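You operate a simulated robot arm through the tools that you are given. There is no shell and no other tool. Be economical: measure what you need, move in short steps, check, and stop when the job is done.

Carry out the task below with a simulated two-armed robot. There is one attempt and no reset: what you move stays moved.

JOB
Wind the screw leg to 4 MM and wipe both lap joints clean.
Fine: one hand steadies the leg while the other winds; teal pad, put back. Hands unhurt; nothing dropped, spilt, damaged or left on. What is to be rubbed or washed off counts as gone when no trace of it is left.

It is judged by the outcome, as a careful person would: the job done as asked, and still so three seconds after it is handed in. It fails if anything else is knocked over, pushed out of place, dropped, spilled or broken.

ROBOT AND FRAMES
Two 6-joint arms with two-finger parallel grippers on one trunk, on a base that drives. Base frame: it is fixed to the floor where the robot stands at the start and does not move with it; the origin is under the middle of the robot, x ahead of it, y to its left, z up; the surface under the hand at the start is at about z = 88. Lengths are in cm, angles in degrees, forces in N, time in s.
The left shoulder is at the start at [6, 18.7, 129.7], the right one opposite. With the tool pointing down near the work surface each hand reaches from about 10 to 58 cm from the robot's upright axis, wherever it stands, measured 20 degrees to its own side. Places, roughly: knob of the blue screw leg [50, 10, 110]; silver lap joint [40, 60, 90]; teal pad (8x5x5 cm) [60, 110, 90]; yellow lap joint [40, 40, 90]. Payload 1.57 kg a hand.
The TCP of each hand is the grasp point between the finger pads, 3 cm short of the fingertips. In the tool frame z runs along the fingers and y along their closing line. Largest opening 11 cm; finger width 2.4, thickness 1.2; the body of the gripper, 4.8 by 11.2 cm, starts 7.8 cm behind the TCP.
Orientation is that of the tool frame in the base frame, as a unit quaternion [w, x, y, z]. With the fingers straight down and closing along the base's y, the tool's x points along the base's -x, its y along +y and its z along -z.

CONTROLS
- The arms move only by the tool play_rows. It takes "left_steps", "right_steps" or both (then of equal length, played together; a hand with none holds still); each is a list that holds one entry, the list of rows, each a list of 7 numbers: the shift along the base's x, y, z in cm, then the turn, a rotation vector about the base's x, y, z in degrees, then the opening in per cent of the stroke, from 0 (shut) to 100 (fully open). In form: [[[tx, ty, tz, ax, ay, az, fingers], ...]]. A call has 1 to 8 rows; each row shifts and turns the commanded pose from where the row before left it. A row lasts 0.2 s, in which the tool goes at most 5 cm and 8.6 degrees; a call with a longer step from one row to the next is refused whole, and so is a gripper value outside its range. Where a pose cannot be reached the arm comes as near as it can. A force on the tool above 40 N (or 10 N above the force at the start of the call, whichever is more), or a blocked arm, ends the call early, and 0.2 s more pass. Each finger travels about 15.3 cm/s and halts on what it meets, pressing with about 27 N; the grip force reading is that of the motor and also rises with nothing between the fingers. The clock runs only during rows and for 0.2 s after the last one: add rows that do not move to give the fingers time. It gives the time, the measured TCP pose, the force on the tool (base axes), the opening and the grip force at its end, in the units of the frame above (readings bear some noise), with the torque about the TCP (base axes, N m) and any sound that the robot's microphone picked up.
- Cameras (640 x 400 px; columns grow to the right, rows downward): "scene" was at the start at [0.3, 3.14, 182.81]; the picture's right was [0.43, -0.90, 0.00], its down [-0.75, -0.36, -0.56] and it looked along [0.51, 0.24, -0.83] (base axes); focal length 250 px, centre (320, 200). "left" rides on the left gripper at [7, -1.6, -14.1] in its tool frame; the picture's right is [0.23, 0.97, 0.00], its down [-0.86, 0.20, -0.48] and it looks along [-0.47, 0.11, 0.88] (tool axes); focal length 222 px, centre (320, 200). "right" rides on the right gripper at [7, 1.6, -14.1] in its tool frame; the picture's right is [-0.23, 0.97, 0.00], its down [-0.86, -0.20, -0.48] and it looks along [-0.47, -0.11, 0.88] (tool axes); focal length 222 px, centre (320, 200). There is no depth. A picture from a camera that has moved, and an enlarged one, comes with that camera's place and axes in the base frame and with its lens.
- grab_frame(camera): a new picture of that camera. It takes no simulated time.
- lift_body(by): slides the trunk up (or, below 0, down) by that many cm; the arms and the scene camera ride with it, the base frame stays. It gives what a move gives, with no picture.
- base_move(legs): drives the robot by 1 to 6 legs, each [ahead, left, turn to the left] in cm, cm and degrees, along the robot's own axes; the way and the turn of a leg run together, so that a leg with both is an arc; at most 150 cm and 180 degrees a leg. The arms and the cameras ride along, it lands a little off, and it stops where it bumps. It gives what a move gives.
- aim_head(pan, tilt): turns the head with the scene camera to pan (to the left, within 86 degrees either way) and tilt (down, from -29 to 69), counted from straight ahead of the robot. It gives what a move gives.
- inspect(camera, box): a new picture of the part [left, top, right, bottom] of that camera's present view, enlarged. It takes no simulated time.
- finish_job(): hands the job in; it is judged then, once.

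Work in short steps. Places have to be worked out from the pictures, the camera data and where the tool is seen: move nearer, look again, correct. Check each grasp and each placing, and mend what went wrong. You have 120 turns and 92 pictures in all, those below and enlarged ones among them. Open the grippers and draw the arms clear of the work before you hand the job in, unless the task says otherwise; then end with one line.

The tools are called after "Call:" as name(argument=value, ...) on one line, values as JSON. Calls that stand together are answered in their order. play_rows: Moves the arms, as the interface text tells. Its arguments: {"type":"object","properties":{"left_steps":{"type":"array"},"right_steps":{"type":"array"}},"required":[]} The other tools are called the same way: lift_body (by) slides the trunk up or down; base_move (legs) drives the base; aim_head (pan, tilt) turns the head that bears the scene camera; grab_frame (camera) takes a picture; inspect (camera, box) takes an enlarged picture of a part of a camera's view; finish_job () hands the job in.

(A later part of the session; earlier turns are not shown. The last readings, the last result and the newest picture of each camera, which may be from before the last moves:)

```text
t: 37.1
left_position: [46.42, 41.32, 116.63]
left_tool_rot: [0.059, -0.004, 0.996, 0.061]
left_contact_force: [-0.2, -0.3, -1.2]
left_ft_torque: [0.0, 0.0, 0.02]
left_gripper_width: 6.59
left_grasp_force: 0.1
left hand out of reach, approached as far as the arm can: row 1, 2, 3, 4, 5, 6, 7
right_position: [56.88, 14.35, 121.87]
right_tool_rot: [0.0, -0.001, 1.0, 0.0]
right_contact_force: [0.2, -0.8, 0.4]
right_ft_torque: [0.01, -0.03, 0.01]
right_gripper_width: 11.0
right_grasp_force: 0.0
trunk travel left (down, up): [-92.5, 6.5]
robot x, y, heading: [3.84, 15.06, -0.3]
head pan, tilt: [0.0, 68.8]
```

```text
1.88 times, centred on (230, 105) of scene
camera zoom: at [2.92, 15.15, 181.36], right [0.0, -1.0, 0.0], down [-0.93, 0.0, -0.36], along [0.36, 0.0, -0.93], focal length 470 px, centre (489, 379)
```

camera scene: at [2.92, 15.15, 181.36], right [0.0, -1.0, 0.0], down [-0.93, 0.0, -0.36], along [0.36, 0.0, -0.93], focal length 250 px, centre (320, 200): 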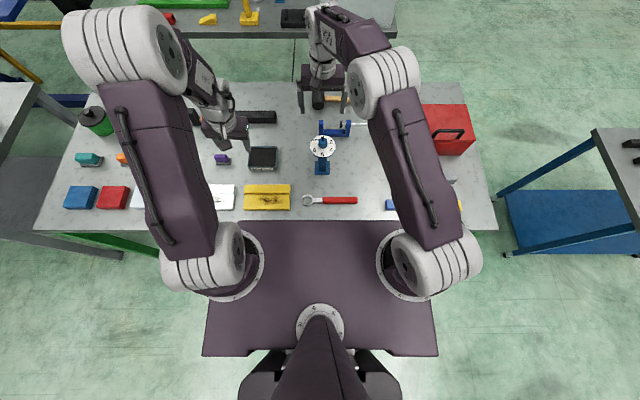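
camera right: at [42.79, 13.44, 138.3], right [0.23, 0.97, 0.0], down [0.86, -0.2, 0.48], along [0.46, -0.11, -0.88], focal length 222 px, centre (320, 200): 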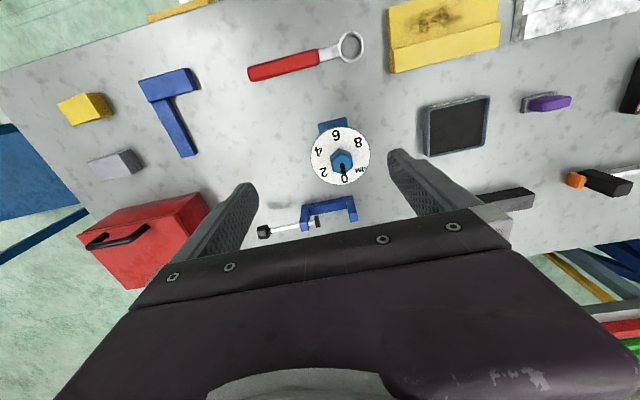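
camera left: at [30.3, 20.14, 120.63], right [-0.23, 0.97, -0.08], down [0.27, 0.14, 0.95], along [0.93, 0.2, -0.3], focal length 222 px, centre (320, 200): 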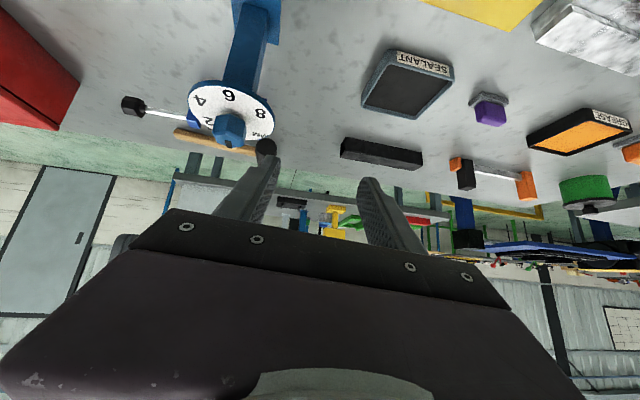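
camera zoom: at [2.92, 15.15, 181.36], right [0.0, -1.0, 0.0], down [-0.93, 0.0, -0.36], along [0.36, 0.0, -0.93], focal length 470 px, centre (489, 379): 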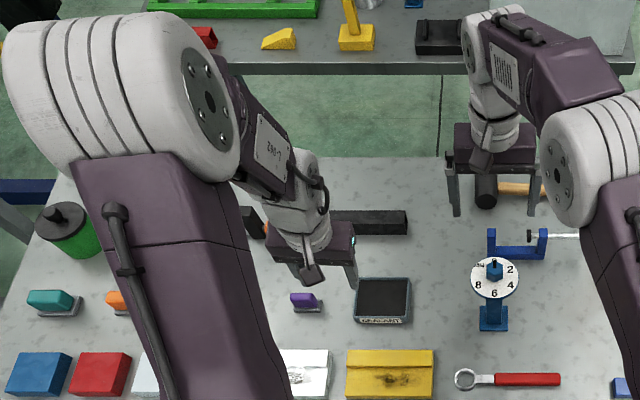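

The left forearm looks rolled over relative to the right one. I pitch the left tool forward about its wrist so it passes through the forearm line, watching the forearm roll.

Call:
play_rows(left_steps=[[[2.9, 0, 0.3, 0, -8, 0, 60], [2.9, 0, 0.7, 0, -8, 0, 60], [2.8, 0, 1.1, 0, -8, 0, 60], [2.7, 0, 1.5, 0, -8, 0, 60], [2.4, 0, 1.8, 0, -8, 0, 60], [2.2, 0, 2.1, 0, -8, 0, 60], [2, 0, 2.4, 0, -8, 0, 60], [1.6, 0, 2.6, 0, -8, 0, 60]]])

Call:
inspect(camera="scene", box=[60, 0, 400, 210])

```text
t: 38.9
left_position: [62.87, 42.23, 127.96]
left_tool_rot: [0.516, -0.042, 0.853, 0.067]
left_contact_force: [-0.1, 0.6, -0.1]
left_ft_torque: [0.01, 0.0, -0.04]
left_gripper_width: 6.59
left_grasp_force: 0.1
left hand out of reach, approached as far as the arm can: row 3, 4
right_position: [56.84, 14.28, 121.89]
right_tool_rot: [0.0, 0.001, 1.0, -0.001]
right_contact_force: [0.0, 0.0, -0.3]
right_ft_torque: [0.03, 0.01, -0.02]
right_gripper_width: 11.0
right_grasp_force: 0.1
trunk travel left (down, up): [-92.5, 6.5]
robot x, y, heading: [3.6, 15.49, -0.1]
head pan, tilt: [0.0, 68.8]
```

```text
1.88 times, centred on (230, 105) of scene
camera zoom: at [2.94, 15.17, 181.36], right [0.0, -1.0, 0.0], down [-0.93, 0.0, -0.36], along [0.36, 0.0, -0.93], focal length 470 px, centre (489, 379)
```

zoom: 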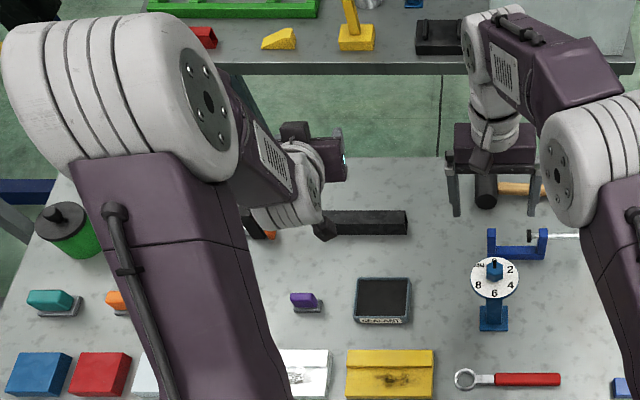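

After pitching forward, the forearm has rolled to its vent side, which matches the right arm. I now align the tool with the forearm's heading (about 27° left) and pitch straight down through it so it doesn't roll again.

Call:
play_rows(left_steps=[[[-0.7, 2.7, 0, 0, 0, 8.5, 60], [-1.1, 2.6, 0, 0, 0, 8.5, 60], [0, 0, 0, 0, 0, 0, 60]]])

Call:
play_rows(left_steps=[[[-1.5, -0.76, -2.8, -3.86, 7.57, 0, 60], [-1.84, -0.94, -2.5, -3.86, 7.57, 0, 60], [-2.16, -1.1, -2.18, -3.86, 7.57, 0, 60], [-2.42, -1.23, -1.8, -3.86, 7.57, 0, 60], [-2.63, -1.34, -1.38, -3.86, 7.57, 0, 60], [-2.79, -1.42, -0.93, -3.86, 7.57, 0, 60], [-2.88, -1.47, -0.45, -3.86, 7.57, 0, 60]]])

Call:
inspect(camera="scene", box=[60, 0, 400, 210])

```text
t: 39.7
left_position: [61.06, 47.54, 127.75]
left_tool_rot: [0.499, -0.168, 0.838, 0.143]
left_contact_force: [0.2, -0.4, -0.1]
left_ft_torque: [0.0, -0.02, -0.01]
left_gripper_width: 6.58
left_grasp_force: 0.0
right_position: [56.86, 14.27, 121.71]
right_tool_rot: [0.0, 0.0, 1.0, 0.0]
right_contact_force: [0.0, 0.2, 0.6]
right_ft_torque: [-0.02, 0.0, 0.02]
right_gripper_width: 11.0
right_grasp_force: 0.1
trunk travel left (down, up): [-92.5, 6.5]
robot x, y, heading: [3.2, 14.81, 0.2]
head pan, tilt: [0.0, 68.8]
```

```text
t: 41.3
left_position: [42.96, 38.66, 113.58]
left_tool_rot: [0.04, -0.195, 0.979, 0.034]
left_contact_force: [-0.3, 0.4, -0.6]
left_ft_torque: [0.02, 0.0, 0.02]
left_gripper_width: 6.6
left_grasp_force: 0.0
left hand out of reach, approached as far as the arm can: row 7
right_position: [56.87, 14.31, 121.76]
right_tool_rot: [-0.001, 0.0, 1.0, -0.001]
right_contact_force: [1.0, 0.1, -1.0]
right_ft_torque: [0.04, 0.02, -0.02]
right_gripper_width: 10.98
right_grasp_force: 0.0
trunk travel left (down, up): [-92.5, 6.5]
robot x, y, heading: [2.99, 15.02, -0.0]
head pan, tilt: [0.0, 68.8]
```

```text
1.88 times, centred on (230, 105) of scene
camera zoom: at [2.93, 15.05, 181.36], right [0.0, -1.0, 0.0], down [-0.93, 0.0, -0.36], along [0.36, 0.0, -0.93], focal length 470 px, centre (489, 379)
```

zoom: 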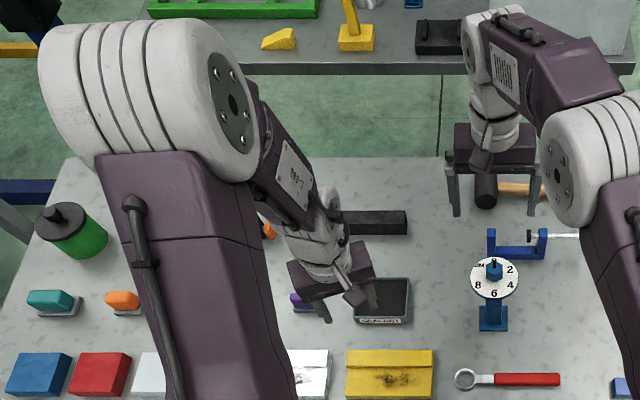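

It rolled again while passing. I'll pitch back up to just above the forearm line, check the roll, then jump across in one large step combined with stretching the arm.

Call:
play_rows(left_steps=[[[2.88, 1.47, 0.45, 3.86, -7.57, 0, 60], [2.79, 1.42, 0.93, 3.86, -7.57, 0, 60], [2.63, 1.34, 1.38, 3.86, -7.57, 0, 60], [2.42, 1.23, 1.8, 3.86, -7.57, 0, 60], [2.16, 1.1, 2.18, 3.86, -7.57, 0, 60], [0, 0, 0, 0, 0, 0, 60]]])

Call:
inspect(camera="scene", box=[90, 0, 290, 180])

```text
t: 42.7
left_position: [55.9, 45.23, 120.15]
left_tool_rot: [0.386, -0.186, 0.894, 0.13]
left_contact_force: [0.7, 0.0, 0.5]
left_ft_torque: [0.0, 0.01, -0.02]
left_gripper_width: 6.6
left_grasp_force: 0.0
right_position: [56.96, 14.28, 121.91]
right_tool_rot: [0.001, 0.0, 1.0, 0.0]
right_contact_force: [0.1, -1.1, 0.2]
right_ft_torque: [-0.01, 0.0, 0.04]
right_gripper_width: 11.01
right_grasp_force: 0.1
trunk travel left (down, up): [-92.5, 6.5]
robot x, y, heading: [3.42, 15.2, 0.0]
head pan, tilt: [0.0, 68.8]
```

```text
2.22 times, centred on (190, 90) of scene
camera zoom: at [2.94, 15.16, 181.36], right [0.0, -1.0, 0.0], down [-0.93, 0.0, -0.36], along [0.36, 0.0, -0.93], focal length 555 px, centre (609, 444)
```

zoom: 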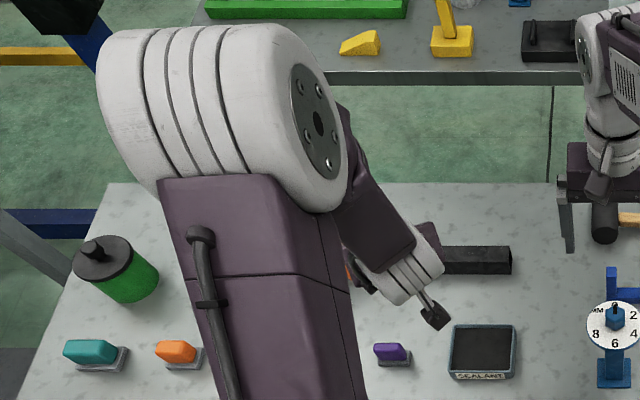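

The forearm is mid-roll, meaning the tool is almost aligned with it; image geometry gives the forearm heading ≈27.5° and the tool ≈30°. I rise above the forearm line at exactly that heading, then check the roll.

Call:
play_rows(left_steps=[[[2.4, 0.2, 2.6, 3.6, -6.6, -3, 60], [1.2, 0.65, 2, 2.8, -5.3, 0, 60], [0, 0, 0, 0, 0, 0, 60]]])

Call:
inspect(camera="scene", box=[90, 0, 290, 180])

```text
t: 43.5
left_position: [59.31, 45.96, 124.72]
left_tool_rot: [0.49, -0.153, 0.845, 0.151]
left_contact_force: [-0.1, -0.4, -0.2]
left_ft_torque: [0.03, 0.01, -0.01]
left_gripper_width: 6.58
left_grasp_force: 0.0
right_position: [56.81, 14.25, 121.86]
right_tool_rot: [-0.001, 0.0, 1.0, -0.001]
right_contact_force: [-0.1, -1.0, -0.3]
right_ft_torque: [-0.02, 0.02, -0.03]
right_gripper_width: 11.01
right_grasp_force: 0.1
trunk travel left (down, up): [-92.5, 6.5]
robot x, y, heading: [3.7, 15.13, 0.1]
head pan, tilt: [0.0, 68.8]
```

```text
2.22 times, centred on (190, 90) of scene
camera zoom: at [2.94, 15.17, 181.36], right [0.0, -1.0, 0.0], down [-0.93, 0.0, -0.36], along [0.36, 0.0, -0.93], focal length 555 px, centre (609, 444)
```

zoom: 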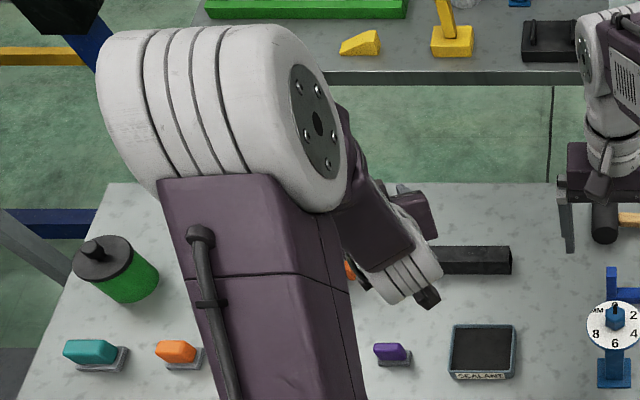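

The forearm is still mid-roll; all the observations together fit a forearm heading nearer 11° and about 40° below level. I yaw the tool to 11° and check the roll.

Call:
play_rows(left_steps=[[[0.8, -2.9, 0, 0, 0, -8.2, 60], [1.1, -2.8, 0, 0, 0, -8.2, 60], [0, 0, 0, 0, 0, 0, 60]]])

Call:
inspect(camera="scene", box=[90, 0, 290, 180])

```text
t: 44.3
left_position: [61.42, 40.44, 124.75]
left_tool_rot: [0.506, -0.031, 0.858, 0.08]
left_contact_force: [0.2, 0.7, 0.0]
left_ft_torque: [0.0, 0.01, -0.03]
left_gripper_width: 6.59
left_grasp_force: 0.1
right_position: [56.94, 14.26, 121.77]
right_tool_rot: [-0.001, 0.0, 1.0, 0.0]
right_contact_force: [-0.5, 0.0, 0.2]
right_ft_torque: [0.0, -0.01, 0.01]
right_gripper_width: 11.01
right_grasp_force: 0.1
trunk travel left (down, up): [-92.5, 6.5]
robot x, y, heading: [3.63, 15.21, -0.1]
head pan, tilt: [0.0, 68.8]
```

```text
2.22 times, centred on (190, 90) of scene
camera zoom: at [2.97, 15.19, 181.36], right [0.0, -1.0, 0.0], down [-0.93, 0.0, -0.36], along [0.36, 0.0, -0.93], focal length 555 px, centre (609, 444)
```

zoom: 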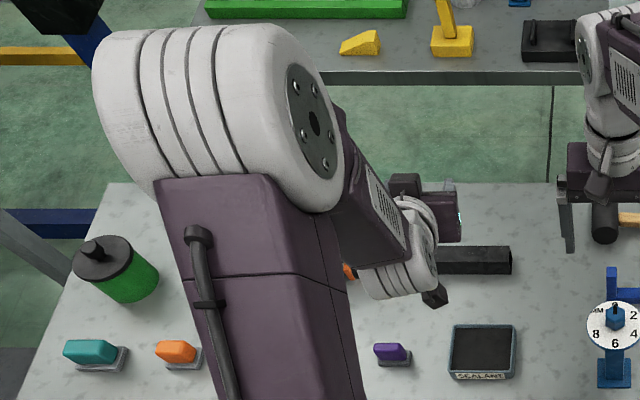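

The forearm now shows the vent on its inner side as in the right arm. I make the crossing in its plane: pitch down with large combined steps that also stretch the arm outward.

Call:
play_rows(left_steps=[[[-1.9, -0.37, -3.03, -1.63, 8.4, 0, 60], [-2.32, -0.46, -2.71, -1.63, 8.4, 0, 60], [3.2, 0.63, 1.2, -1.63, 8.4, 0, 60], [1.9, 0.37, 0.6, -1.63, 8.4, 0, 60], [0.7, 0.14, -0.4, -1.63, 8.4, 0, 60], [-1.5, -0.3, -0.9, -1.63, 8.4, 0, 60], [-3.4, -0.6, -0.4, -1.63, 8.4, 0, 60], [0, 0, 0, 0, 0, 0, 60]]])

Call:
inspect(camera="scene", box=[90, 0, 410, 200])

```text
t: 46.1
left_position: [57.86, 39.99, 119.19]
left_tool_rot: [0.013, -0.036, 0.999, 0.003]
left_contact_force: [0.4, 0.2, -0.3]
left_ft_torque: [-0.01, 0.01, 0.0]
left_gripper_width: 6.59
left_grasp_force: 0.1
left hand out of reach, approached as far as the arm can: row 4
right_position: [56.93, 14.32, 121.76]
right_tool_rot: [0.001, 0.0, 1.0, 0.0]
right_contact_force: [0.7, 0.3, -0.7]
right_ft_torque: [0.0, 0.02, 0.0]
right_gripper_width: 10.99
right_grasp_force: 0.0
trunk travel left (down, up): [-92.5, 6.5]
robot x, y, heading: [3.36, 15.1, 0.1]
head pan, tilt: [0.0, 68.8]
```

```text
2.00 times, centred on (250, 100) of scene
camera zoom: at [2.96, 15.16, 181.36], right [0.0, -1.0, 0.0], down [-0.93, 0.0, -0.36], along [0.36, 0.0, -0.93], focal length 499 px, centre (460, 400)
```

zoom: 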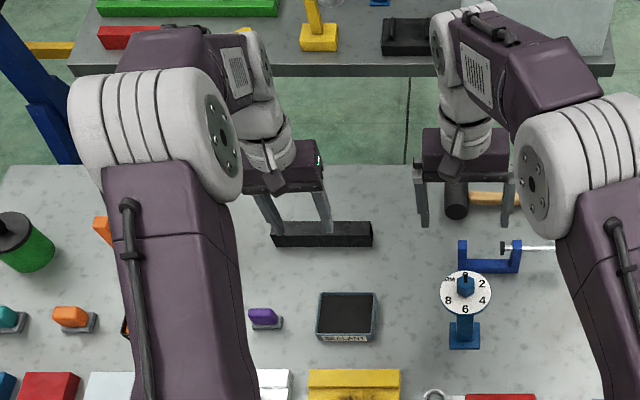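

The left arm is back in the good posture, mirroring the right. Now I repeat the sideways rotation that worked at first, staying well away from the body.

Call:
play_rows(left_steps=[[[-0.8, 0, -0.3, -3.89, 3.89, 6.1, 60], [-0.8, 0, -0.3, -3.89, 3.89, 6.1, 60], [-0.8, 0, -0.3, -3.89, 3.89, 6.1, 60], [-0.8, 0, -0.3, -3.89, 3.89, 6.1, 60], [-0.8, 0, -0.3, -3.89, 3.89, 6.1, 60], [-0.8, 0, -0.3, -3.89, 3.89, 6.1, 60], [-0.8, 0, -0.3, -3.89, 3.89, 6.1, 60]]])

Call:
play_rows(left_steps=[[[-0.8, 0, -0.3, -3.89, 3.89, 6.1, 60], [-0.8, 0, -0.3, -3.89, 3.89, 6.1, 60], [-0.8, 0, -0.3, -3.89, 3.89, 6.1, 60], [-0.8, 0, -0.3, -3.89, 3.89, 6.1, 60], [-0.8, 0, -0.3, -3.89, 3.89, 6.1, 60], [-0.8, 0, -0.3, -3.89, 3.89, 6.1, 60], [0, 0, 0, 0, 0, 0, 80]]])

Call:
inspect(camera="scene", box=[90, 0, 410, 200])

```text
t: 47.7
left_position: [52.34, 39.89, 117.1]
left_tool_rot: [-0.225, -0.391, 0.867, -0.212]
left_contact_force: [-0.4, -0.2, 0.5]
left_ft_torque: [-0.02, 0.01, 0.04]
left_gripper_width: 6.59
left_grasp_force: 0.0
right_position: [56.9, 14.38, 121.79]
right_tool_rot: [0.0, 0.001, 1.0, 0.001]
right_contact_force: [0.4, -0.2, -0.6]
right_ft_torque: [-0.01, 0.03, 0.01]
right_gripper_width: 10.99
right_grasp_force: 0.0
trunk travel left (down, up): [-92.5, 6.5]
robot x, y, heading: [3.52, 15.09, 0.0]
head pan, tilt: [0.0, 68.8]
```

```text
t: 49.3
left_position: [47.5, 39.88, 115.32]
left_tool_rot: [0.386, 0.622, -0.58, 0.356]
left_contact_force: [-0.3, -0.5, 0.5]
left_ft_torque: [0.01, -0.02, 0.0]
left_gripper_width: 8.8
left_grasp_force: 0.1
right_position: [56.87, 14.29, 121.9]
right_tool_rot: [0.001, 0.0, 1.0, 0.001]
right_contact_force: [0.5, -0.6, 0.8]
right_ft_torque: [-0.01, -0.02, 0.0]
right_gripper_width: 11.0
right_grasp_force: 0.1
trunk travel left (down, up): [-92.5, 6.5]
robot x, y, heading: [3.53, 15.16, 0.2]
head pan, tilt: [0.0, 68.8]
```

```text
2.00 times, centred on (250, 100) of scene
camera zoom: at [2.97, 15.14, 181.36], right [0.0, -1.0, 0.0], down [-0.93, 0.0, -0.36], along [0.36, 0.0, -0.93], focal length 499 px, centre (460, 400)
```

zoom: 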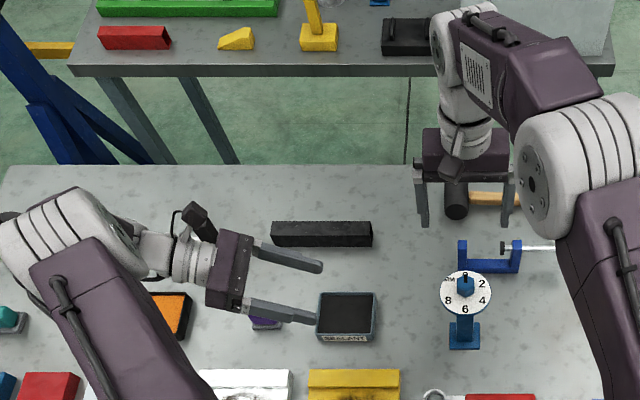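

The left hand is side-on and mirrors its first approach. I correct the small tilt and move to the pre-grasp at about (53.7, 27, 102).

Call:
play_rows(left_steps=[[[1.24, -2.58, -2.66, -1.7, -3.9, -1.6, 80], [1.24, -2.58, -2.66, 0, 0, 0, 80], [1.24, -2.58, -2.66, 0, 0, 0, 80], [1.24, -2.58, -2.66, 0, 0, 0, 80], [1.24, -2.58, -2.66, 0, 0, 0, 80], [0, 0, 0, 0, 0, 0, 80]]])

Call:
grab_frame(camera="left")

Call:
inspect(camera="scene", box=[150, 50, 390, 200])

```text
t: 50.7
left_position: [53.45, 26.8, 102.0]
left_tool_rot: [-0.381, -0.596, 0.596, -0.38]
left_contact_force: [-0.1, 0.0, 0.2]
left_ft_torque: [-0.04, 0.03, 0.03]
left_gripper_width: 8.79
left_grasp_force: 0.0
right_position: [56.91, 14.36, 121.85]
right_tool_rot: [0.0, -0.001, 1.0, 0.001]
right_contact_force: [-0.6, 0.5, 0.2]
right_ft_torque: [0.02, -0.04, 0.02]
right_gripper_width: 11.0
right_grasp_force: 0.0
trunk travel left (down, up): [-92.5, 6.5]
robot x, y, heading: [3.4, 14.93, 0.2]
head pan, tilt: [0.0, 68.8]
```

```text
55 pictures are left
camera left: at [55.08, 36.76, 114.35], right [-0.97, -0.09, 0.21], down [-0.2, 0.8, -0.57], along [-0.11, -0.6, -0.79], focal length 222 px, centre (320, 200)
```

left: 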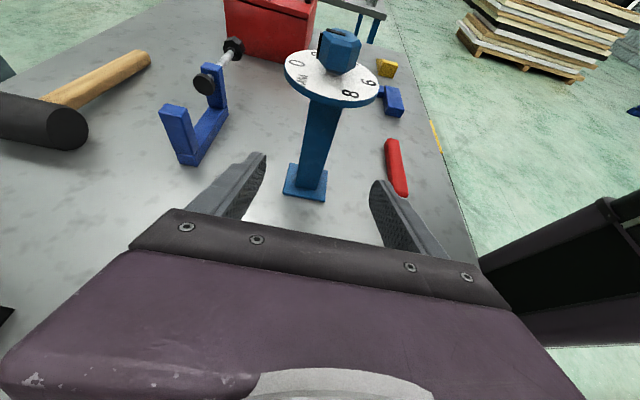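

```text
2.67 times, centred on (270, 125) of scene
camera zoom: at [2.9, 15.21, 181.36], right [0.0, -1.0, 0.0], down [-0.93, 0.0, -0.36], along [0.36, 0.0, -0.93], focal length 666 px, centre (453, 400)
```

zoom: 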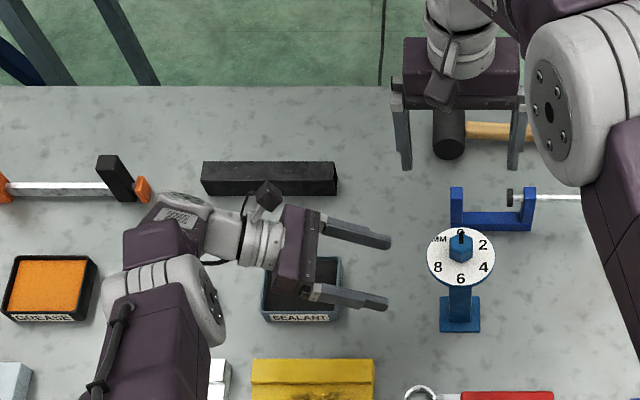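

Reach is fine now. The column is seen at x≈53.8, centred between the fingers; I slide in along the tool axis to (53.8, 14.3, 96.2).

Call:
play_rows(left_steps=[[[0.12, -3.1, -1.45, 0, 0, 0, 80], [0.12, -3.1, -1.45, 0, 0, 0, 80], [0.11, -3.1, -1.45, 0, 0, 0, 80], [0, -3.1, -1.45, 0, 0, 0, 80], [0, 0, 0, 0, 0, 0, 80]]])

Call:
grab_frame(camera="left")

Call:
inspect(camera="scene", box=[230, 80, 390, 200])

```text
t: 51.9
left_position: [52.58, 14.51, 96.87]
left_tool_rot: [-0.381, -0.595, 0.598, -0.379]
left_contact_force: [-0.1, 0.1, -0.1]
left_ft_torque: [0.05, 0.0, 0.0]
left_gripper_width: 8.79
left_grasp_force: 0.1
left hand out of reach, approached as far as the arm can: row 2, 3, 4
right_position: [56.94, 14.3, 121.78]
right_tool_rot: [0.0, 0.0, 1.0, 0.001]
right_contact_force: [0.1, 0.5, 0.4]
right_ft_torque: [0.02, 0.04, -0.01]
right_gripper_width: 11.0
right_grasp_force: 0.0
trunk travel left (down, up): [-92.5, 6.5]
robot x, y, heading: [3.36, 15.19, 0.1]
head pan, tilt: [0.0, 68.8]
```

```text
53 pictures are left
camera left: at [54.16, 24.51, 109.19], right [-0.97, -0.09, 0.21], down [-0.2, 0.8, -0.57], along [-0.11, -0.6, -0.79], focal length 222 px, centre (320, 200)
```

left: 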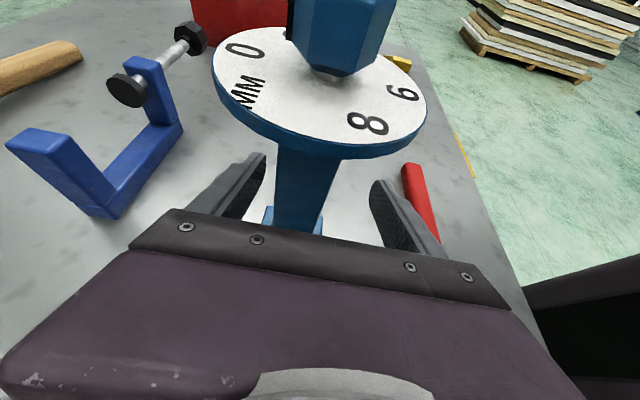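

```text
3.33 times, centred on (310, 140) of scene
camera zoom: at [3.02, 15.19, 181.36], right [0.0, -1.0, 0.0], down [-0.93, 0.0, -0.36], along [0.36, 0.0, -0.93], focal length 832 px, centre (353, 400)
```

zoom: 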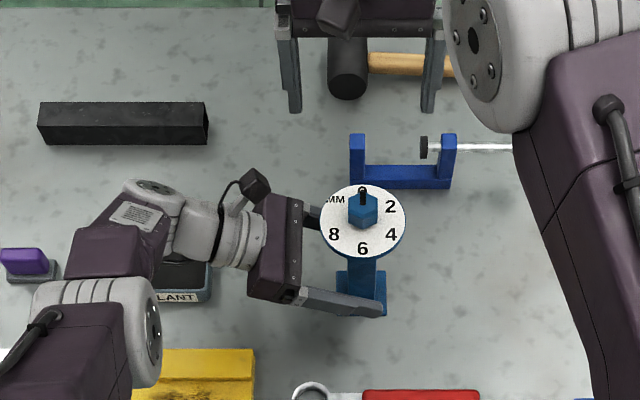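

The left hand stopped ~1.2 cm short in x. Lowering the trunk 4 cm brings the shoulder level with the hand and gives more reach; both hands have the clearance for it.

Call:
lift_body(by=-4)

Call:
play_rows(left_steps=[[[0.6, 0, 1.7, 0, 0, 0, 80], [0.6, 0, 1.7, 0, 0, 0, 80], [0, 0, 0, 0, 0, 0, 80]]])

```text
t: 52.8
left_position: [52.64, 14.66, 92.88]
left_tool_rot: [-0.38, -0.595, 0.598, -0.379]
left_contact_force: [1.1, 0.1, -0.2]
left_ft_torque: [0.03, 0.03, 0.03]
left_gripper_width: 8.81
left_grasp_force: 0.0
right_position: [56.84, 14.23, 117.76]
right_tool_rot: [0.001, 0.0, 1.0, 0.0]
right_contact_force: [0.5, -0.2, 0.5]
right_ft_torque: [-0.01, 0.01, -0.04]
right_gripper_width: 10.99
right_grasp_force: 0.1
trunk travel left (down, up): [-88.5, 10.5]
robot x, y, heading: [3.58, 14.97, 0.0]
head pan, tilt: [0.0, 68.8]
```

```text
t: 53.6
left_position: [54.3, 14.51, 95.94]
left_tool_rot: [-0.382, -0.594, 0.598, -0.379]
left_contact_force: [0.8, 0.1, 0.4]
left_ft_torque: [0.02, -0.01, -0.01]
left_gripper_width: 8.81
left_grasp_force: 0.1
left hand out of reach, approached as far as the arm can: row 2
right_position: [56.87, 14.4, 117.68]
right_tool_rot: [0.0, 0.0, 1.0, 0.0]
right_contact_force: [0.5, 0.2, -0.8]
right_ft_torque: [-0.01, -0.01, 0.02]
right_gripper_width: 10.97
right_grasp_force: 0.1
trunk travel left (down, up): [-88.5, 10.5]
robot x, y, heading: [3.41, 15.06, 0.2]
head pan, tilt: [0.0, 68.8]
```

Now at x≈54.3. I check the column between the fingers before closing.

Call:
inspect(camera="left", box=[200, 100, 460, 260])

Call:
inspect(camera="right", box=[220, 80, 420, 220])

```text
2.46 times, centred on (330, 180) of left
camera zoom: at [55.89, 24.48, 108.24], right [-0.97, -0.09, 0.21], down [-0.2, 0.8, -0.57], along [-0.11, -0.6, -0.79], focal length 547 px, centre (295, 249)
```

zoom: 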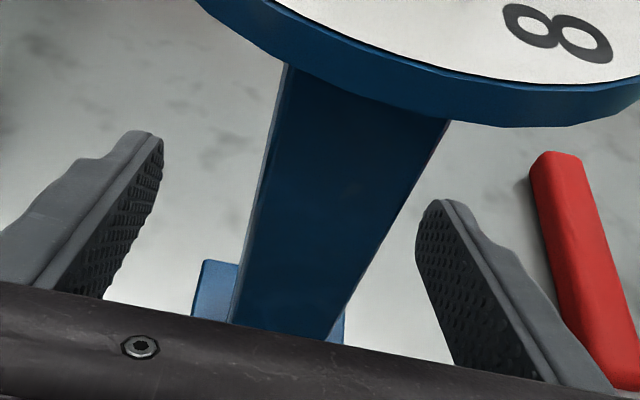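

```text
2.86 times, centred on (320, 150) of right
camera zoom: at [49.93, 15.88, 131.92], right [0.23, 0.97, 0.0], down [0.85, -0.2, 0.48], along [0.47, -0.11, -0.88], focal length 635 px, centre (320, 343)
```

zoom: 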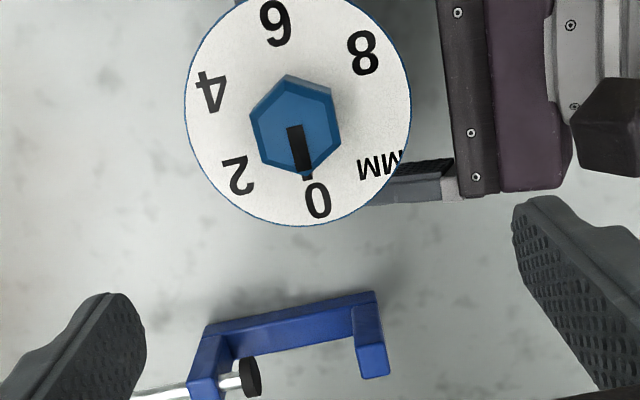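

The column centre is at x≈54.0, so I shift −0.3 cm and close the left fingers on it gradually.

Call:
play_rows(left_steps=[[[-0.3, 0, 0, 0, 0, 0, 60], [0, 0, 0, 0, 0, 0, 40], [0, 0, 0, 0, 0, 0, 34], [0, 0, 0, 0, 0, 0, 34]]])

Call:
inspect(camera="left", box=[200, 100, 460, 260])

```text
t: 54.6
left_position: [54.16, 14.59, 95.73]
left_tool_rot: [-0.382, -0.594, 0.598, -0.379]
left_contact_force: [-1.2, -0.9, -0.4]
left_ft_torque: [-0.01, 0.03, -0.01]
left_gripper_width: 3.82
left_grasp_force: 0.1
right_position: [56.94, 14.29, 117.93]
right_tool_rot: [0.0, 0.0, 1.0, 0.001]
right_contact_force: [-0.4, 0.3, -1.2]
right_ft_torque: [0.0, 0.0, -0.05]
right_gripper_width: 11.01
right_grasp_force: 0.1
trunk travel left (down, up): [-88.5, 10.5]
robot x, y, heading: [3.49, 14.98, 0.0]
head pan, tilt: [0.0, 68.8]
```

```text
2.46 times, centred on (330, 180) of left
camera zoom: at [55.8, 24.53, 108.1], right [-0.97, -0.09, 0.21], down [-0.2, 0.8, -0.57], along [-0.11, -0.6, -0.79], focal length 547 px, centre (295, 249)
```

zoom: 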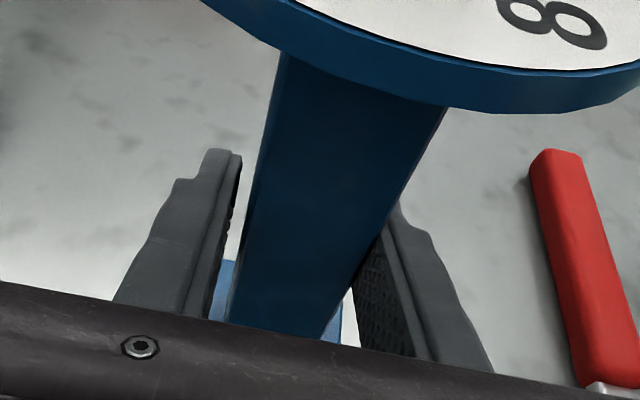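

The column sits between the fingers with small gaps either side; I close fully to grip.

Call:
play_rows(left_steps=[[[0, 0, 0, 0, 0, 0, 28], [0, 0, 0, 0, 0, 0, 24], [0, 0, 0, 0, 0, 0, 15], [0, 0, 0, 0, 0, 0, 15]]])

Call:
inspect(camera="right", box=[220, 80, 420, 220])

```text
t: 55.6
left_position: [54.14, 14.56, 95.71]
left_tool_rot: [-0.382, -0.594, 0.598, -0.379]
left_contact_force: [0.0, -0.8, -0.1]
left_ft_torque: [-0.05, -0.01, 0.0]
left_gripper_width: 3.39
left_grasp_force: 27.3
right_position: [56.83, 14.43, 117.79]
right_tool_rot: [0.001, 0.0, 1.0, 0.0]
right_contact_force: [0.0, 0.0, 0.4]
right_ft_torque: [-0.01, 0.03, 0.01]
right_gripper_width: 11.0
right_grasp_force: 0.0
trunk travel left (down, up): [-88.5, 10.5]
robot x, y, heading: [3.63, 15.22, 0.1]
head pan, tilt: [0.0, 68.8]
```

```text
2.86 times, centred on (320, 150) of right
camera zoom: at [49.93, 15.89, 131.92], right [0.23, 0.97, 0.0], down [0.85, -0.2, 0.48], along [0.47, -0.11, -0.88], focal length 635 px, centre (320, 343)
```

zoom: 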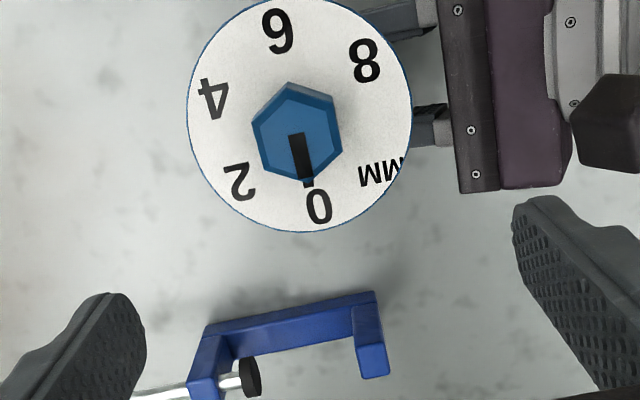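

The column is gripped (3.39 cm, 27 N), and the knob centre computes to about (54.15, 14.0). I turn the right hand +60° above the knob (still on hex flats) so the whole 120° can be wound in one stroke.

Call:
play_rows(right_steps=[[[-0.4, -0.06, 0, 0, 0, 8.57, 80], [-0.4, -0.06, 0, 0, 0, 8.57, 60], [-0.4, -0.06, 0, 0, 0, 8.57, 60], [-0.4, -0.06, 0, 0, 0, 8.57, 60], [-0.4, -0.06, 0, 0, 0, 8.57, 60], [-0.4, -0.06, 0, 0, 0, 8.57, 60], [-0.3, -0.06, 0, 0, 0, 8.57, 60], [0, 0, 0, 0, 0, 0, 60]]])

Call:
grab_frame(camera="right")

```text
t: 57.4
left_position: [54.14, 14.61, 95.84]
left_tool_rot: [-0.382, -0.594, 0.598, -0.379]
left_contact_force: [-0.6, 0.5, 0.9]
left_ft_torque: [-0.01, -0.06, 0.03]
left_gripper_width: 3.36
left_grasp_force: 26.9
right_position: [54.17, 13.94, 117.78]
right_tool_rot: [0.001, -0.501, 0.866, 0.0]
right_contact_force: [0.4, 0.1, 0.1]
right_ft_torque: [-0.01, -0.01, 0.0]
right_gripper_width: 6.61
right_grasp_force: 0.1
trunk travel left (down, up): [-88.5, 10.5]
robot x, y, heading: [3.25, 15.18, 0.1]
head pan, tilt: [0.0, 68.8]
```

```text
47 pictures are left
camera right: at [49.32, 8.61, 131.93], right [-0.73, 0.68, 0.0], down [0.6, 0.64, 0.48], along [0.33, 0.35, -0.88], focal length 222 px, centre (320, 200)
```

right: 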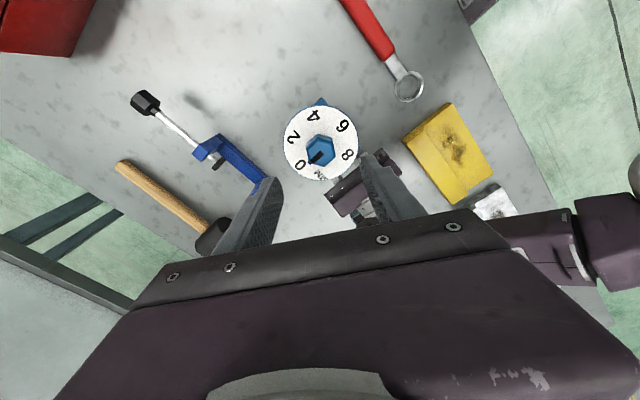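

Knob confirmed at (54.1, 14.0). I descend to about 108.8 with fingers open around it.

Call:
play_rows(right_steps=[[[0, 0, -3, 0, 0, 0, 60], [0, 0, -3, 0, 0, 0, 60], [0, 0, -2, 0, 0, 0, 60], [0, 0, -1, 0, 0, 0, 60], [0, 0, 0, 0, 0, 0, 60]]])

Call:
grab_frame(camera="right")

Call:
inspect(camera="left", box=[160, 0, 480, 200])

```text
t: 58.6
left_position: [54.15, 14.66, 95.74]
left_tool_rot: [-0.381, -0.595, 0.597, -0.38]
left_contact_force: [-0.7, 0.0, 0.0]
left_ft_torque: [0.01, -0.01, -0.04]
left_gripper_width: 3.38
left_grasp_force: 27.1
right_position: [54.21, 13.93, 108.83]
right_tool_rot: [0.0, -0.5, 0.866, 0.0]
right_contact_force: [-0.1, -0.4, -0.4]
right_ft_torque: [0.02, -0.01, -0.03]
right_gripper_width: 6.59
right_grasp_force: 0.0
trunk travel left (down, up): [-88.5, 10.5]
robot x, y, heading: [3.77, 15.25, -0.1]
head pan, tilt: [0.0, 68.8]
```

```text
46 pictures are left
camera right: at [49.33, 8.58, 122.95], right [-0.73, 0.68, 0.0], down [0.6, 0.64, 0.48], along [0.33, 0.35, -0.88], focal length 222 px, centre (320, 200)
```

right: 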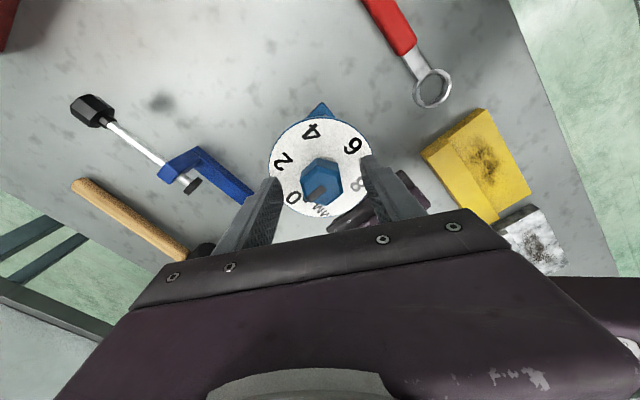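

```text
2.00 times, centred on (320, 100) of left
camera zoom: at [55.81, 24.53, 108.1], right [-0.97, -0.09, 0.21], down [-0.2, 0.8, -0.57], along [-0.11, -0.6, -0.79], focal length 444 px, centre (320, 400)
```

zoom: 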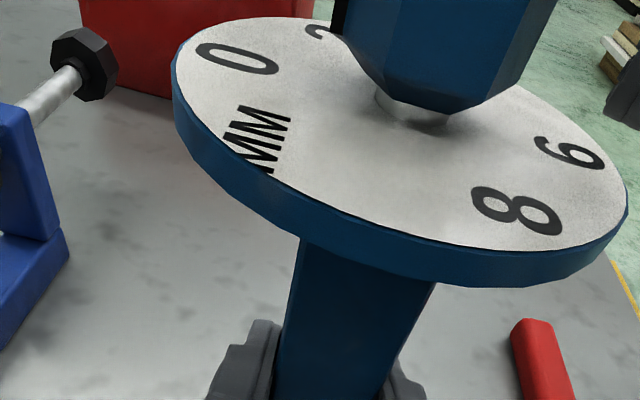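

The tips are just above the knob's lower rim and clear of the dial. I lower 0.4 cm more and close on the flats.

Call:
play_rows(right_steps=[[[0, 0, -0.4, 0, 0, 0, 60], [0, 0, 0, 0, 0, 0, 40], [0, 0, 0, 0, 0, 0, 30], [0, 0, 0, 0, 0, 0, 15], [0, 0, 0, 0, 0, 0, 15]]])

Call:
inspect(camera="right", box=[240, 90, 440, 240])

```text
t: 59.8
left_position: [54.14, 14.52, 95.77]
left_tool_rot: [-0.381, -0.594, 0.598, -0.38]
left_contact_force: [6.9, -6.6, 0.3]
left_ft_torque: [0.47, 0.45, 0.03]
left_gripper_width: 3.38
left_grasp_force: 27.2
right_position: [54.07, 13.92, 108.44]
right_tool_rot: [0.0, -0.5, 0.866, 0.0]
right_contact_force: [-6.9, 6.9, 1.3]
right_ft_torque: [0.14, 0.35, 0.05]
right_gripper_width: 3.47
right_grasp_force: 27.4
trunk travel left (down, up): [-88.5, 10.5]
robot x, y, heading: [3.44, 14.85, 0.0]
head pan, tilt: [0.0, 68.8]
```

```text
2.67 times, centred on (340, 165) of right
camera zoom: at [49.3, 8.6, 122.56], right [-0.73, 0.68, 0.0], down [0.6, 0.64, 0.48], along [0.33, 0.35, -0.88], focal length 592 px, centre (267, 293)
```

zoom: 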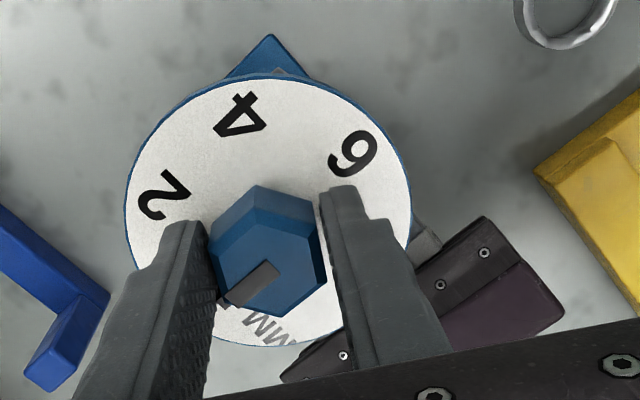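

Gripped on the flats, with ~10 N of side load along (−x, +y). I ease the hand that way slightly, then start winding clockwise.

Call:
play_rows(right_steps=[[[-0.1, 0.1, 0, 0, 0, 0, 15], [0, 0, 0, 0, 0, -5, 15], [0, 0, 0, 0, 0, -5, 15], [0, 0, 0, 0, 0, 0, 15]]])

Call:
inspect(camera="right", box=[240, 90, 440, 240])

```text
t: 60.8
left_position: [54.3, 14.62, 95.82]
left_tool_rot: [-0.38, -0.596, 0.597, -0.381]
left_contact_force: [10.7, 1.8, -3.7]
left_ft_torque: [-0.8, 0.28, 0.03]
left_gripper_width: 3.38
left_grasp_force: 26.6
right_position: [54.08, 13.98, 108.38]
right_tool_rot: [0.0, -0.422, 0.907, 0.0]
right_contact_force: [-7.8, -5.7, 13.2]
right_ft_torque: [-0.2, 0.24, 0.04]
right_gripper_width: 3.44
right_grasp_force: 26.8
trunk travel left (down, up): [-88.5, 10.5]
robot x, y, heading: [3.3, 15.0, 0.1]
head pan, tilt: [0.0, 68.8]
```

```text
2.67 times, centred on (340, 165) of right
camera zoom: at [48.41, 9.57, 122.57], right [-0.6, 0.8, 0.0], down [0.7, 0.53, 0.48], along [0.38, 0.29, -0.88], focal length 592 px, centre (267, 293)
```

zoom: 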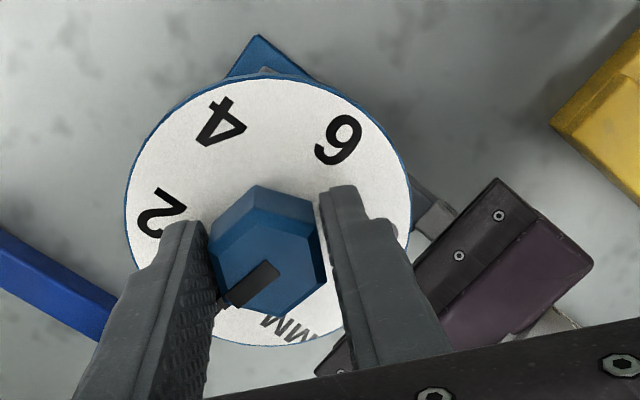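

The knob turns with the hand (10° done). The knob pushes up and toward (−x, −y), so I ease that way and continue winding.

Call:
play_rows(right_steps=[[[-0.1, -0.07, 0.12, 0, 0, 0, 15], [0, 0, 0.03, 0, 0, -7, 15], [0, 0, 0.03, 0, 0, -7, 15], [0, 0, 0.03, 0, 0, -7, 15], [0, 0, 0, 0, 0, 0, 15]]])

```text
t: 62.0
left_position: [54.21, 14.6, 95.76]
left_tool_rot: [-0.382, -0.594, 0.597, -0.38]
left_contact_force: [-6.0, -2.7, 6.9]
left_ft_torque: [0.01, -0.32, 0.01]
left_gripper_width: 3.38
left_grasp_force: 26.6
right_position: [54.06, 13.93, 108.6]
right_tool_rot: [0.001, -0.249, 0.968, 0.0]
right_contact_force: [5.8, 2.0, -7.3]
right_ft_torque: [0.16, -0.4, -0.02]
right_gripper_width: 3.45
right_grasp_force: 27.3
trunk travel left (down, up): [-88.5, 10.5]
robot x, y, heading: [3.66, 15.22, 0.3]
head pan, tilt: [0.0, 68.8]
```

Winding follows (31° so far) and vertical load reversed, so the knob doesn't rise. I trim by a fraction and keep winding.

Call:
play_rows(right_steps=[[[0.05, 0.02, -0.07, 0, 0, 0, 15], [0, 0, 0, 0, 0, -7.5, 15], [0, 0, 0, 0, 0, -7.5, 15], [0, 0, 0, 0, 0, -7.5, 15], [0, 0, 0, 0, 0, -7.5, 15], [0, 0, 0, 0, 0, 0, 15]]])

Call:
inspect(camera="right", box=[240, 90, 440, 240])

```text
t: 63.4
left_position: [54.24, 14.5, 95.77]
left_tool_rot: [-0.38, -0.595, 0.597, -0.38]
left_contact_force: [7.6, -15.5, 0.5]
left_ft_torque: [0.57, 0.11, 0.06]
left_gripper_width: 3.36
left_grasp_force: 26.8
right_position: [53.95, 14.02, 108.54]
right_tool_rot: [-0.001, 0.01, 1.0, 0.001]
right_contact_force: [-5.0, 12.1, 11.9]
right_ft_torque: [0.61, 0.37, 0.09]
right_gripper_width: 3.48
right_grasp_force: 27.3
trunk travel left (down, up): [-88.5, 10.5]
robot x, y, heading: [3.26, 15.28, 0.1]
head pan, tilt: [0.0, 68.8]
```

```text
2.67 times, centred on (340, 165) of right
camera zoom: at [47.11, 15.68, 122.75], right [0.25, 0.97, 0.0], down [0.85, -0.22, 0.48], along [0.46, -0.12, -0.88], focal length 592 px, centre (267, 293)
```

zoom: 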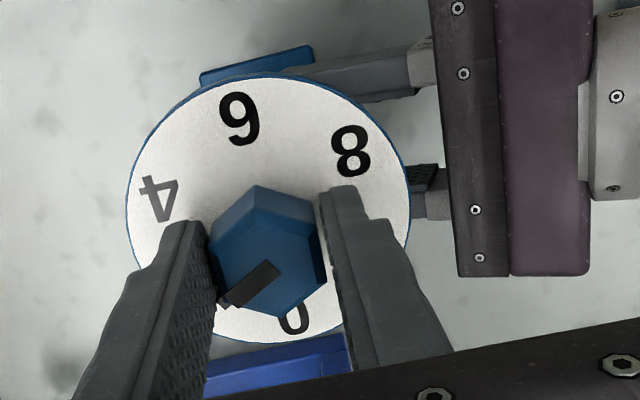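

Pointer has reached 2 (60°). I trim the load and wind the next 30°.

Call:
play_rows(right_steps=[[[-0.04, 0.1, 0.08, 0, 0, 0, 15], [0, 0, 0, 0, 0, -7.5, 15], [0, 0, 0, 0, 0, -7.5, 15], [0, 0, 0, 0, 0, -7.5, 15], [0, 0, 0, 0, 0, -7.5, 15], [0, 0, 0, 0, 0, 0, 15]]])

```text
t: 64.8
left_position: [54.15, 14.61, 95.76]
left_tool_rot: [-0.381, -0.594, 0.598, -0.38]
left_contact_force: [6.1, -11.3, -1.2]
left_ft_torque: [0.41, -0.08, 0.22]
left_gripper_width: 3.36
left_grasp_force: 27.2
right_position: [53.96, 14.17, 108.74]
right_tool_rot: [0.001, 0.268, 0.963, 0.001]
right_contact_force: [-0.7, 10.5, 17.8]
right_ft_torque: [0.36, 0.02, 0.03]
right_gripper_width: 3.47
right_grasp_force: 27.2
trunk travel left (down, up): [-88.5, 10.5]
robot x, y, heading: [3.29, 14.88, 0.3]
head pan, tilt: [0.0, 68.8]
```

At −31°; the knob is lifting slightly, so I ease up 0.15 and wind the last 29°.

Call:
play_rows(right_steps=[[[0, 0.08, 0.15, 0, 0, 0, 15], [0, 0, 0.03, 0, 0, -7.2, 15], [0, 0, 0.03, 0, 0, -7.2, 15], [0, 0, 0.03, 0, 0, -7.2, 15], [0, 0, 0.02, 0, 0, -7.2, 15], [0, 0, 0, 0, 0, 0, 15], [0, 0, 0, 0, 0, 0, 15]]])

Call:
inspect(camera="right", box=[240, 90, 440, 240])

Call:
inspect(camera="scene", box=[270, 100, 370, 180])

```text
t: 66.4
left_position: [54.09, 14.54, 95.74]
left_tool_rot: [-0.381, -0.594, 0.598, -0.379]
left_contact_force: [-8.5, -10.0, 4.1]
left_ft_torque: [0.61, -0.52, 0.0]
left_gripper_width: 3.39
left_grasp_force: 26.7
right_position: [53.93, 14.15, 108.84]
right_tool_rot: [0.0, 0.5, 0.866, 0.0]
right_contact_force: [8.3, 10.5, 1.6]
right_ft_torque: [0.49, -0.27, 0.03]
right_gripper_width: 3.46
right_grasp_force: 27.3
trunk travel left (down, up): [-88.5, 10.5]
robot x, y, heading: [3.31, 14.83, 0.1]
head pan, tilt: [0.0, 68.8]
```

```text
2.67 times, centred on (340, 165) of right
camera zoom: at [51.9, 20.92, 122.96], right [0.96, 0.29, 0.0], down [0.26, -0.84, 0.48], along [0.14, -0.46, -0.88], focal length 592 px, centre (267, 293)
```

zoom: 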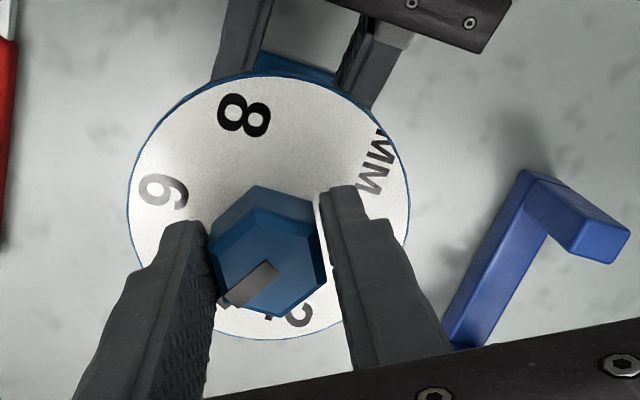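

```text
5.00 times, centred on (320, 140) of scene
camera zoom: at [2.87, 15.18, 177.36], right [0.0, -1.0, 0.0], down [-0.93, 0.0, -0.36], along [0.36, 0.0, -0.93], focal length 1248 px, centre (320, 500)
```

zoom: 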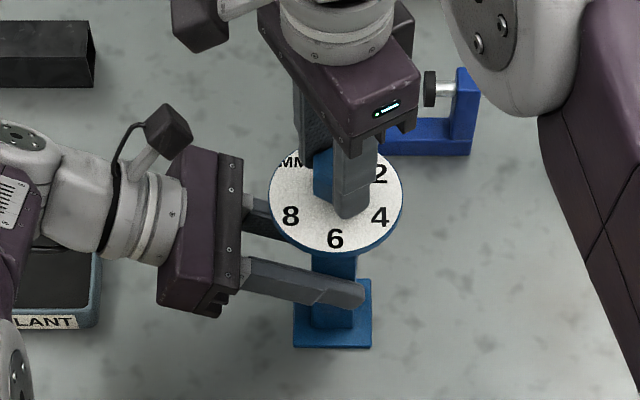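

The hand is at exactly −60° (120° wound). I open the right hand, rise straight up and read the pointer.

Call:
play_rows(right_steps=[[[0.07, 0.1, 0, 0, 0, 0, 15], [0, 0, 0, 0, 0, 0, 60], [0, 0, 0, 0, 0, 0, 60], [0, 0, 3, 0, 0, 0, 60], [0, 0, 4, 0, 0, 0, 60], [0, 0, 4, 0, 0, 0, 60], [0, 0, 0, 0, 0, 0, 60]]])

Call:
inspect(camera="right", box=[240, 70, 440, 220])

```text
t: 68.0
left_position: [54.14, 14.63, 95.76]
left_tool_rot: [-0.381, -0.595, 0.597, -0.38]
left_contact_force: [1.3, -0.3, 2.3]
left_ft_torque: [-0.18, -0.01, 0.0]
left_gripper_width: 3.37
left_grasp_force: 27.0
right_position: [54.23, 14.25, 119.88]
right_tool_rot: [0.0, 0.498, 0.867, 0.001]
right_contact_force: [-0.6, -0.2, 0.1]
right_ft_torque: [0.03, 0.02, -0.03]
right_gripper_width: 6.59
right_grasp_force: 0.0
trunk travel left (down, up): [-88.5, 10.5]
robot x, y, heading: [3.71, 14.76, 0.0]
head pan, tilt: [0.0, 68.8]
```

```text
2.67 times, centred on (340, 145) of right
camera zoom: at [52.15, 21.02, 134.0], right [0.96, 0.29, 0.0], down [0.26, -0.84, 0.48], along [0.14, -0.46, -0.88], focal length 592 px, centre (267, 347)
```

zoom: 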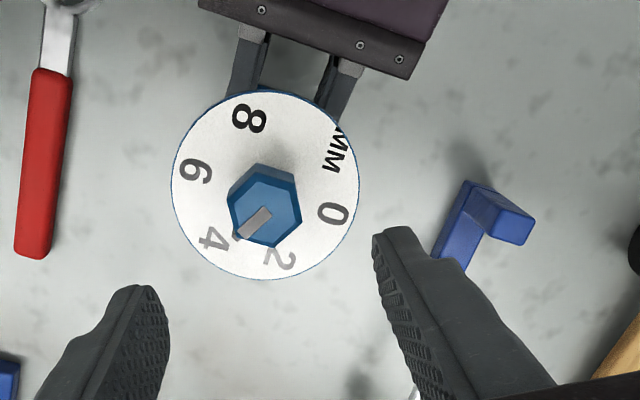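

The pointer reads dead on 4. Now I open the left hand and back it out along its line, then check the leg.

Call:
play_rows(left_steps=[[[0, 0, 0, 0, 0, 0, 40], [0, 0, 0, 0, 0, 0, 80], [0, 0, 0, 0, 0, 0, 80], [-0.2, 3.1, 1.45, 0, 0, 0, 80], [-0.2, 3.1, 1.45, 0, 0, 0, 80], [-0.5, 3.1, 1.45, 0, 0, 0, 80], [-0.5, 3.1, 1.45, 0, 0, 0, 80], [-1, 3, 2.5, 0, 0, 0, 80]]])

Call:
inspect(camera="scene", box=[200, 50, 400, 200])

```text
t: 69.8
left_position: [54.13, 30.83, 102.61]
left_tool_rot: [-0.382, -0.594, 0.597, -0.38]
left_contact_force: [-0.5, -0.2, -0.1]
left_ft_torque: [0.01, 0.02, -0.01]
left_gripper_width: 8.8
left_grasp_force: 0.1
left hand out of reach, approached as far as the arm can: row 4, 5, 6, 7, 8
right_position: [54.19, 14.33, 119.78]
right_tool_rot: [0.0, 0.498, 0.867, 0.0]
right_contact_force: [-1.0, 0.7, 0.3]
right_ft_torque: [-0.04, 0.01, -0.01]
right_gripper_width: 6.6
right_grasp_force: 0.1
trunk travel left (down, up): [-88.5, 10.5]
robot x, y, heading: [3.98, 14.75, -0.2]
head pan, tilt: [0.0, 68.8]
```

```text
2.67 times, centred on (300, 125) of scene
camera zoom: at [2.91, 15.31, 177.36], right [0.0, -1.0, 0.0], down [-0.93, 0.0, -0.36], along [0.36, 0.0, -0.93], focal length 666 px, centre (373, 400)
```

zoom: 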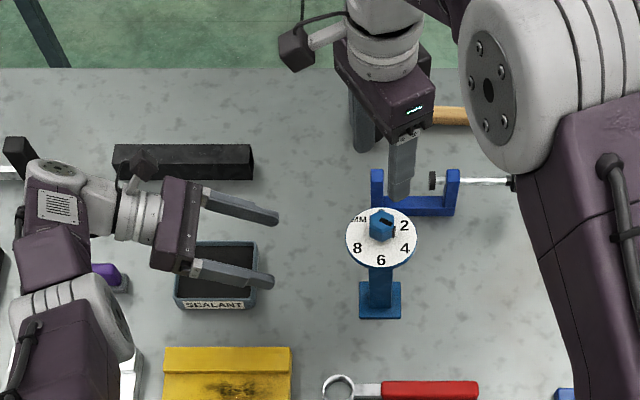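

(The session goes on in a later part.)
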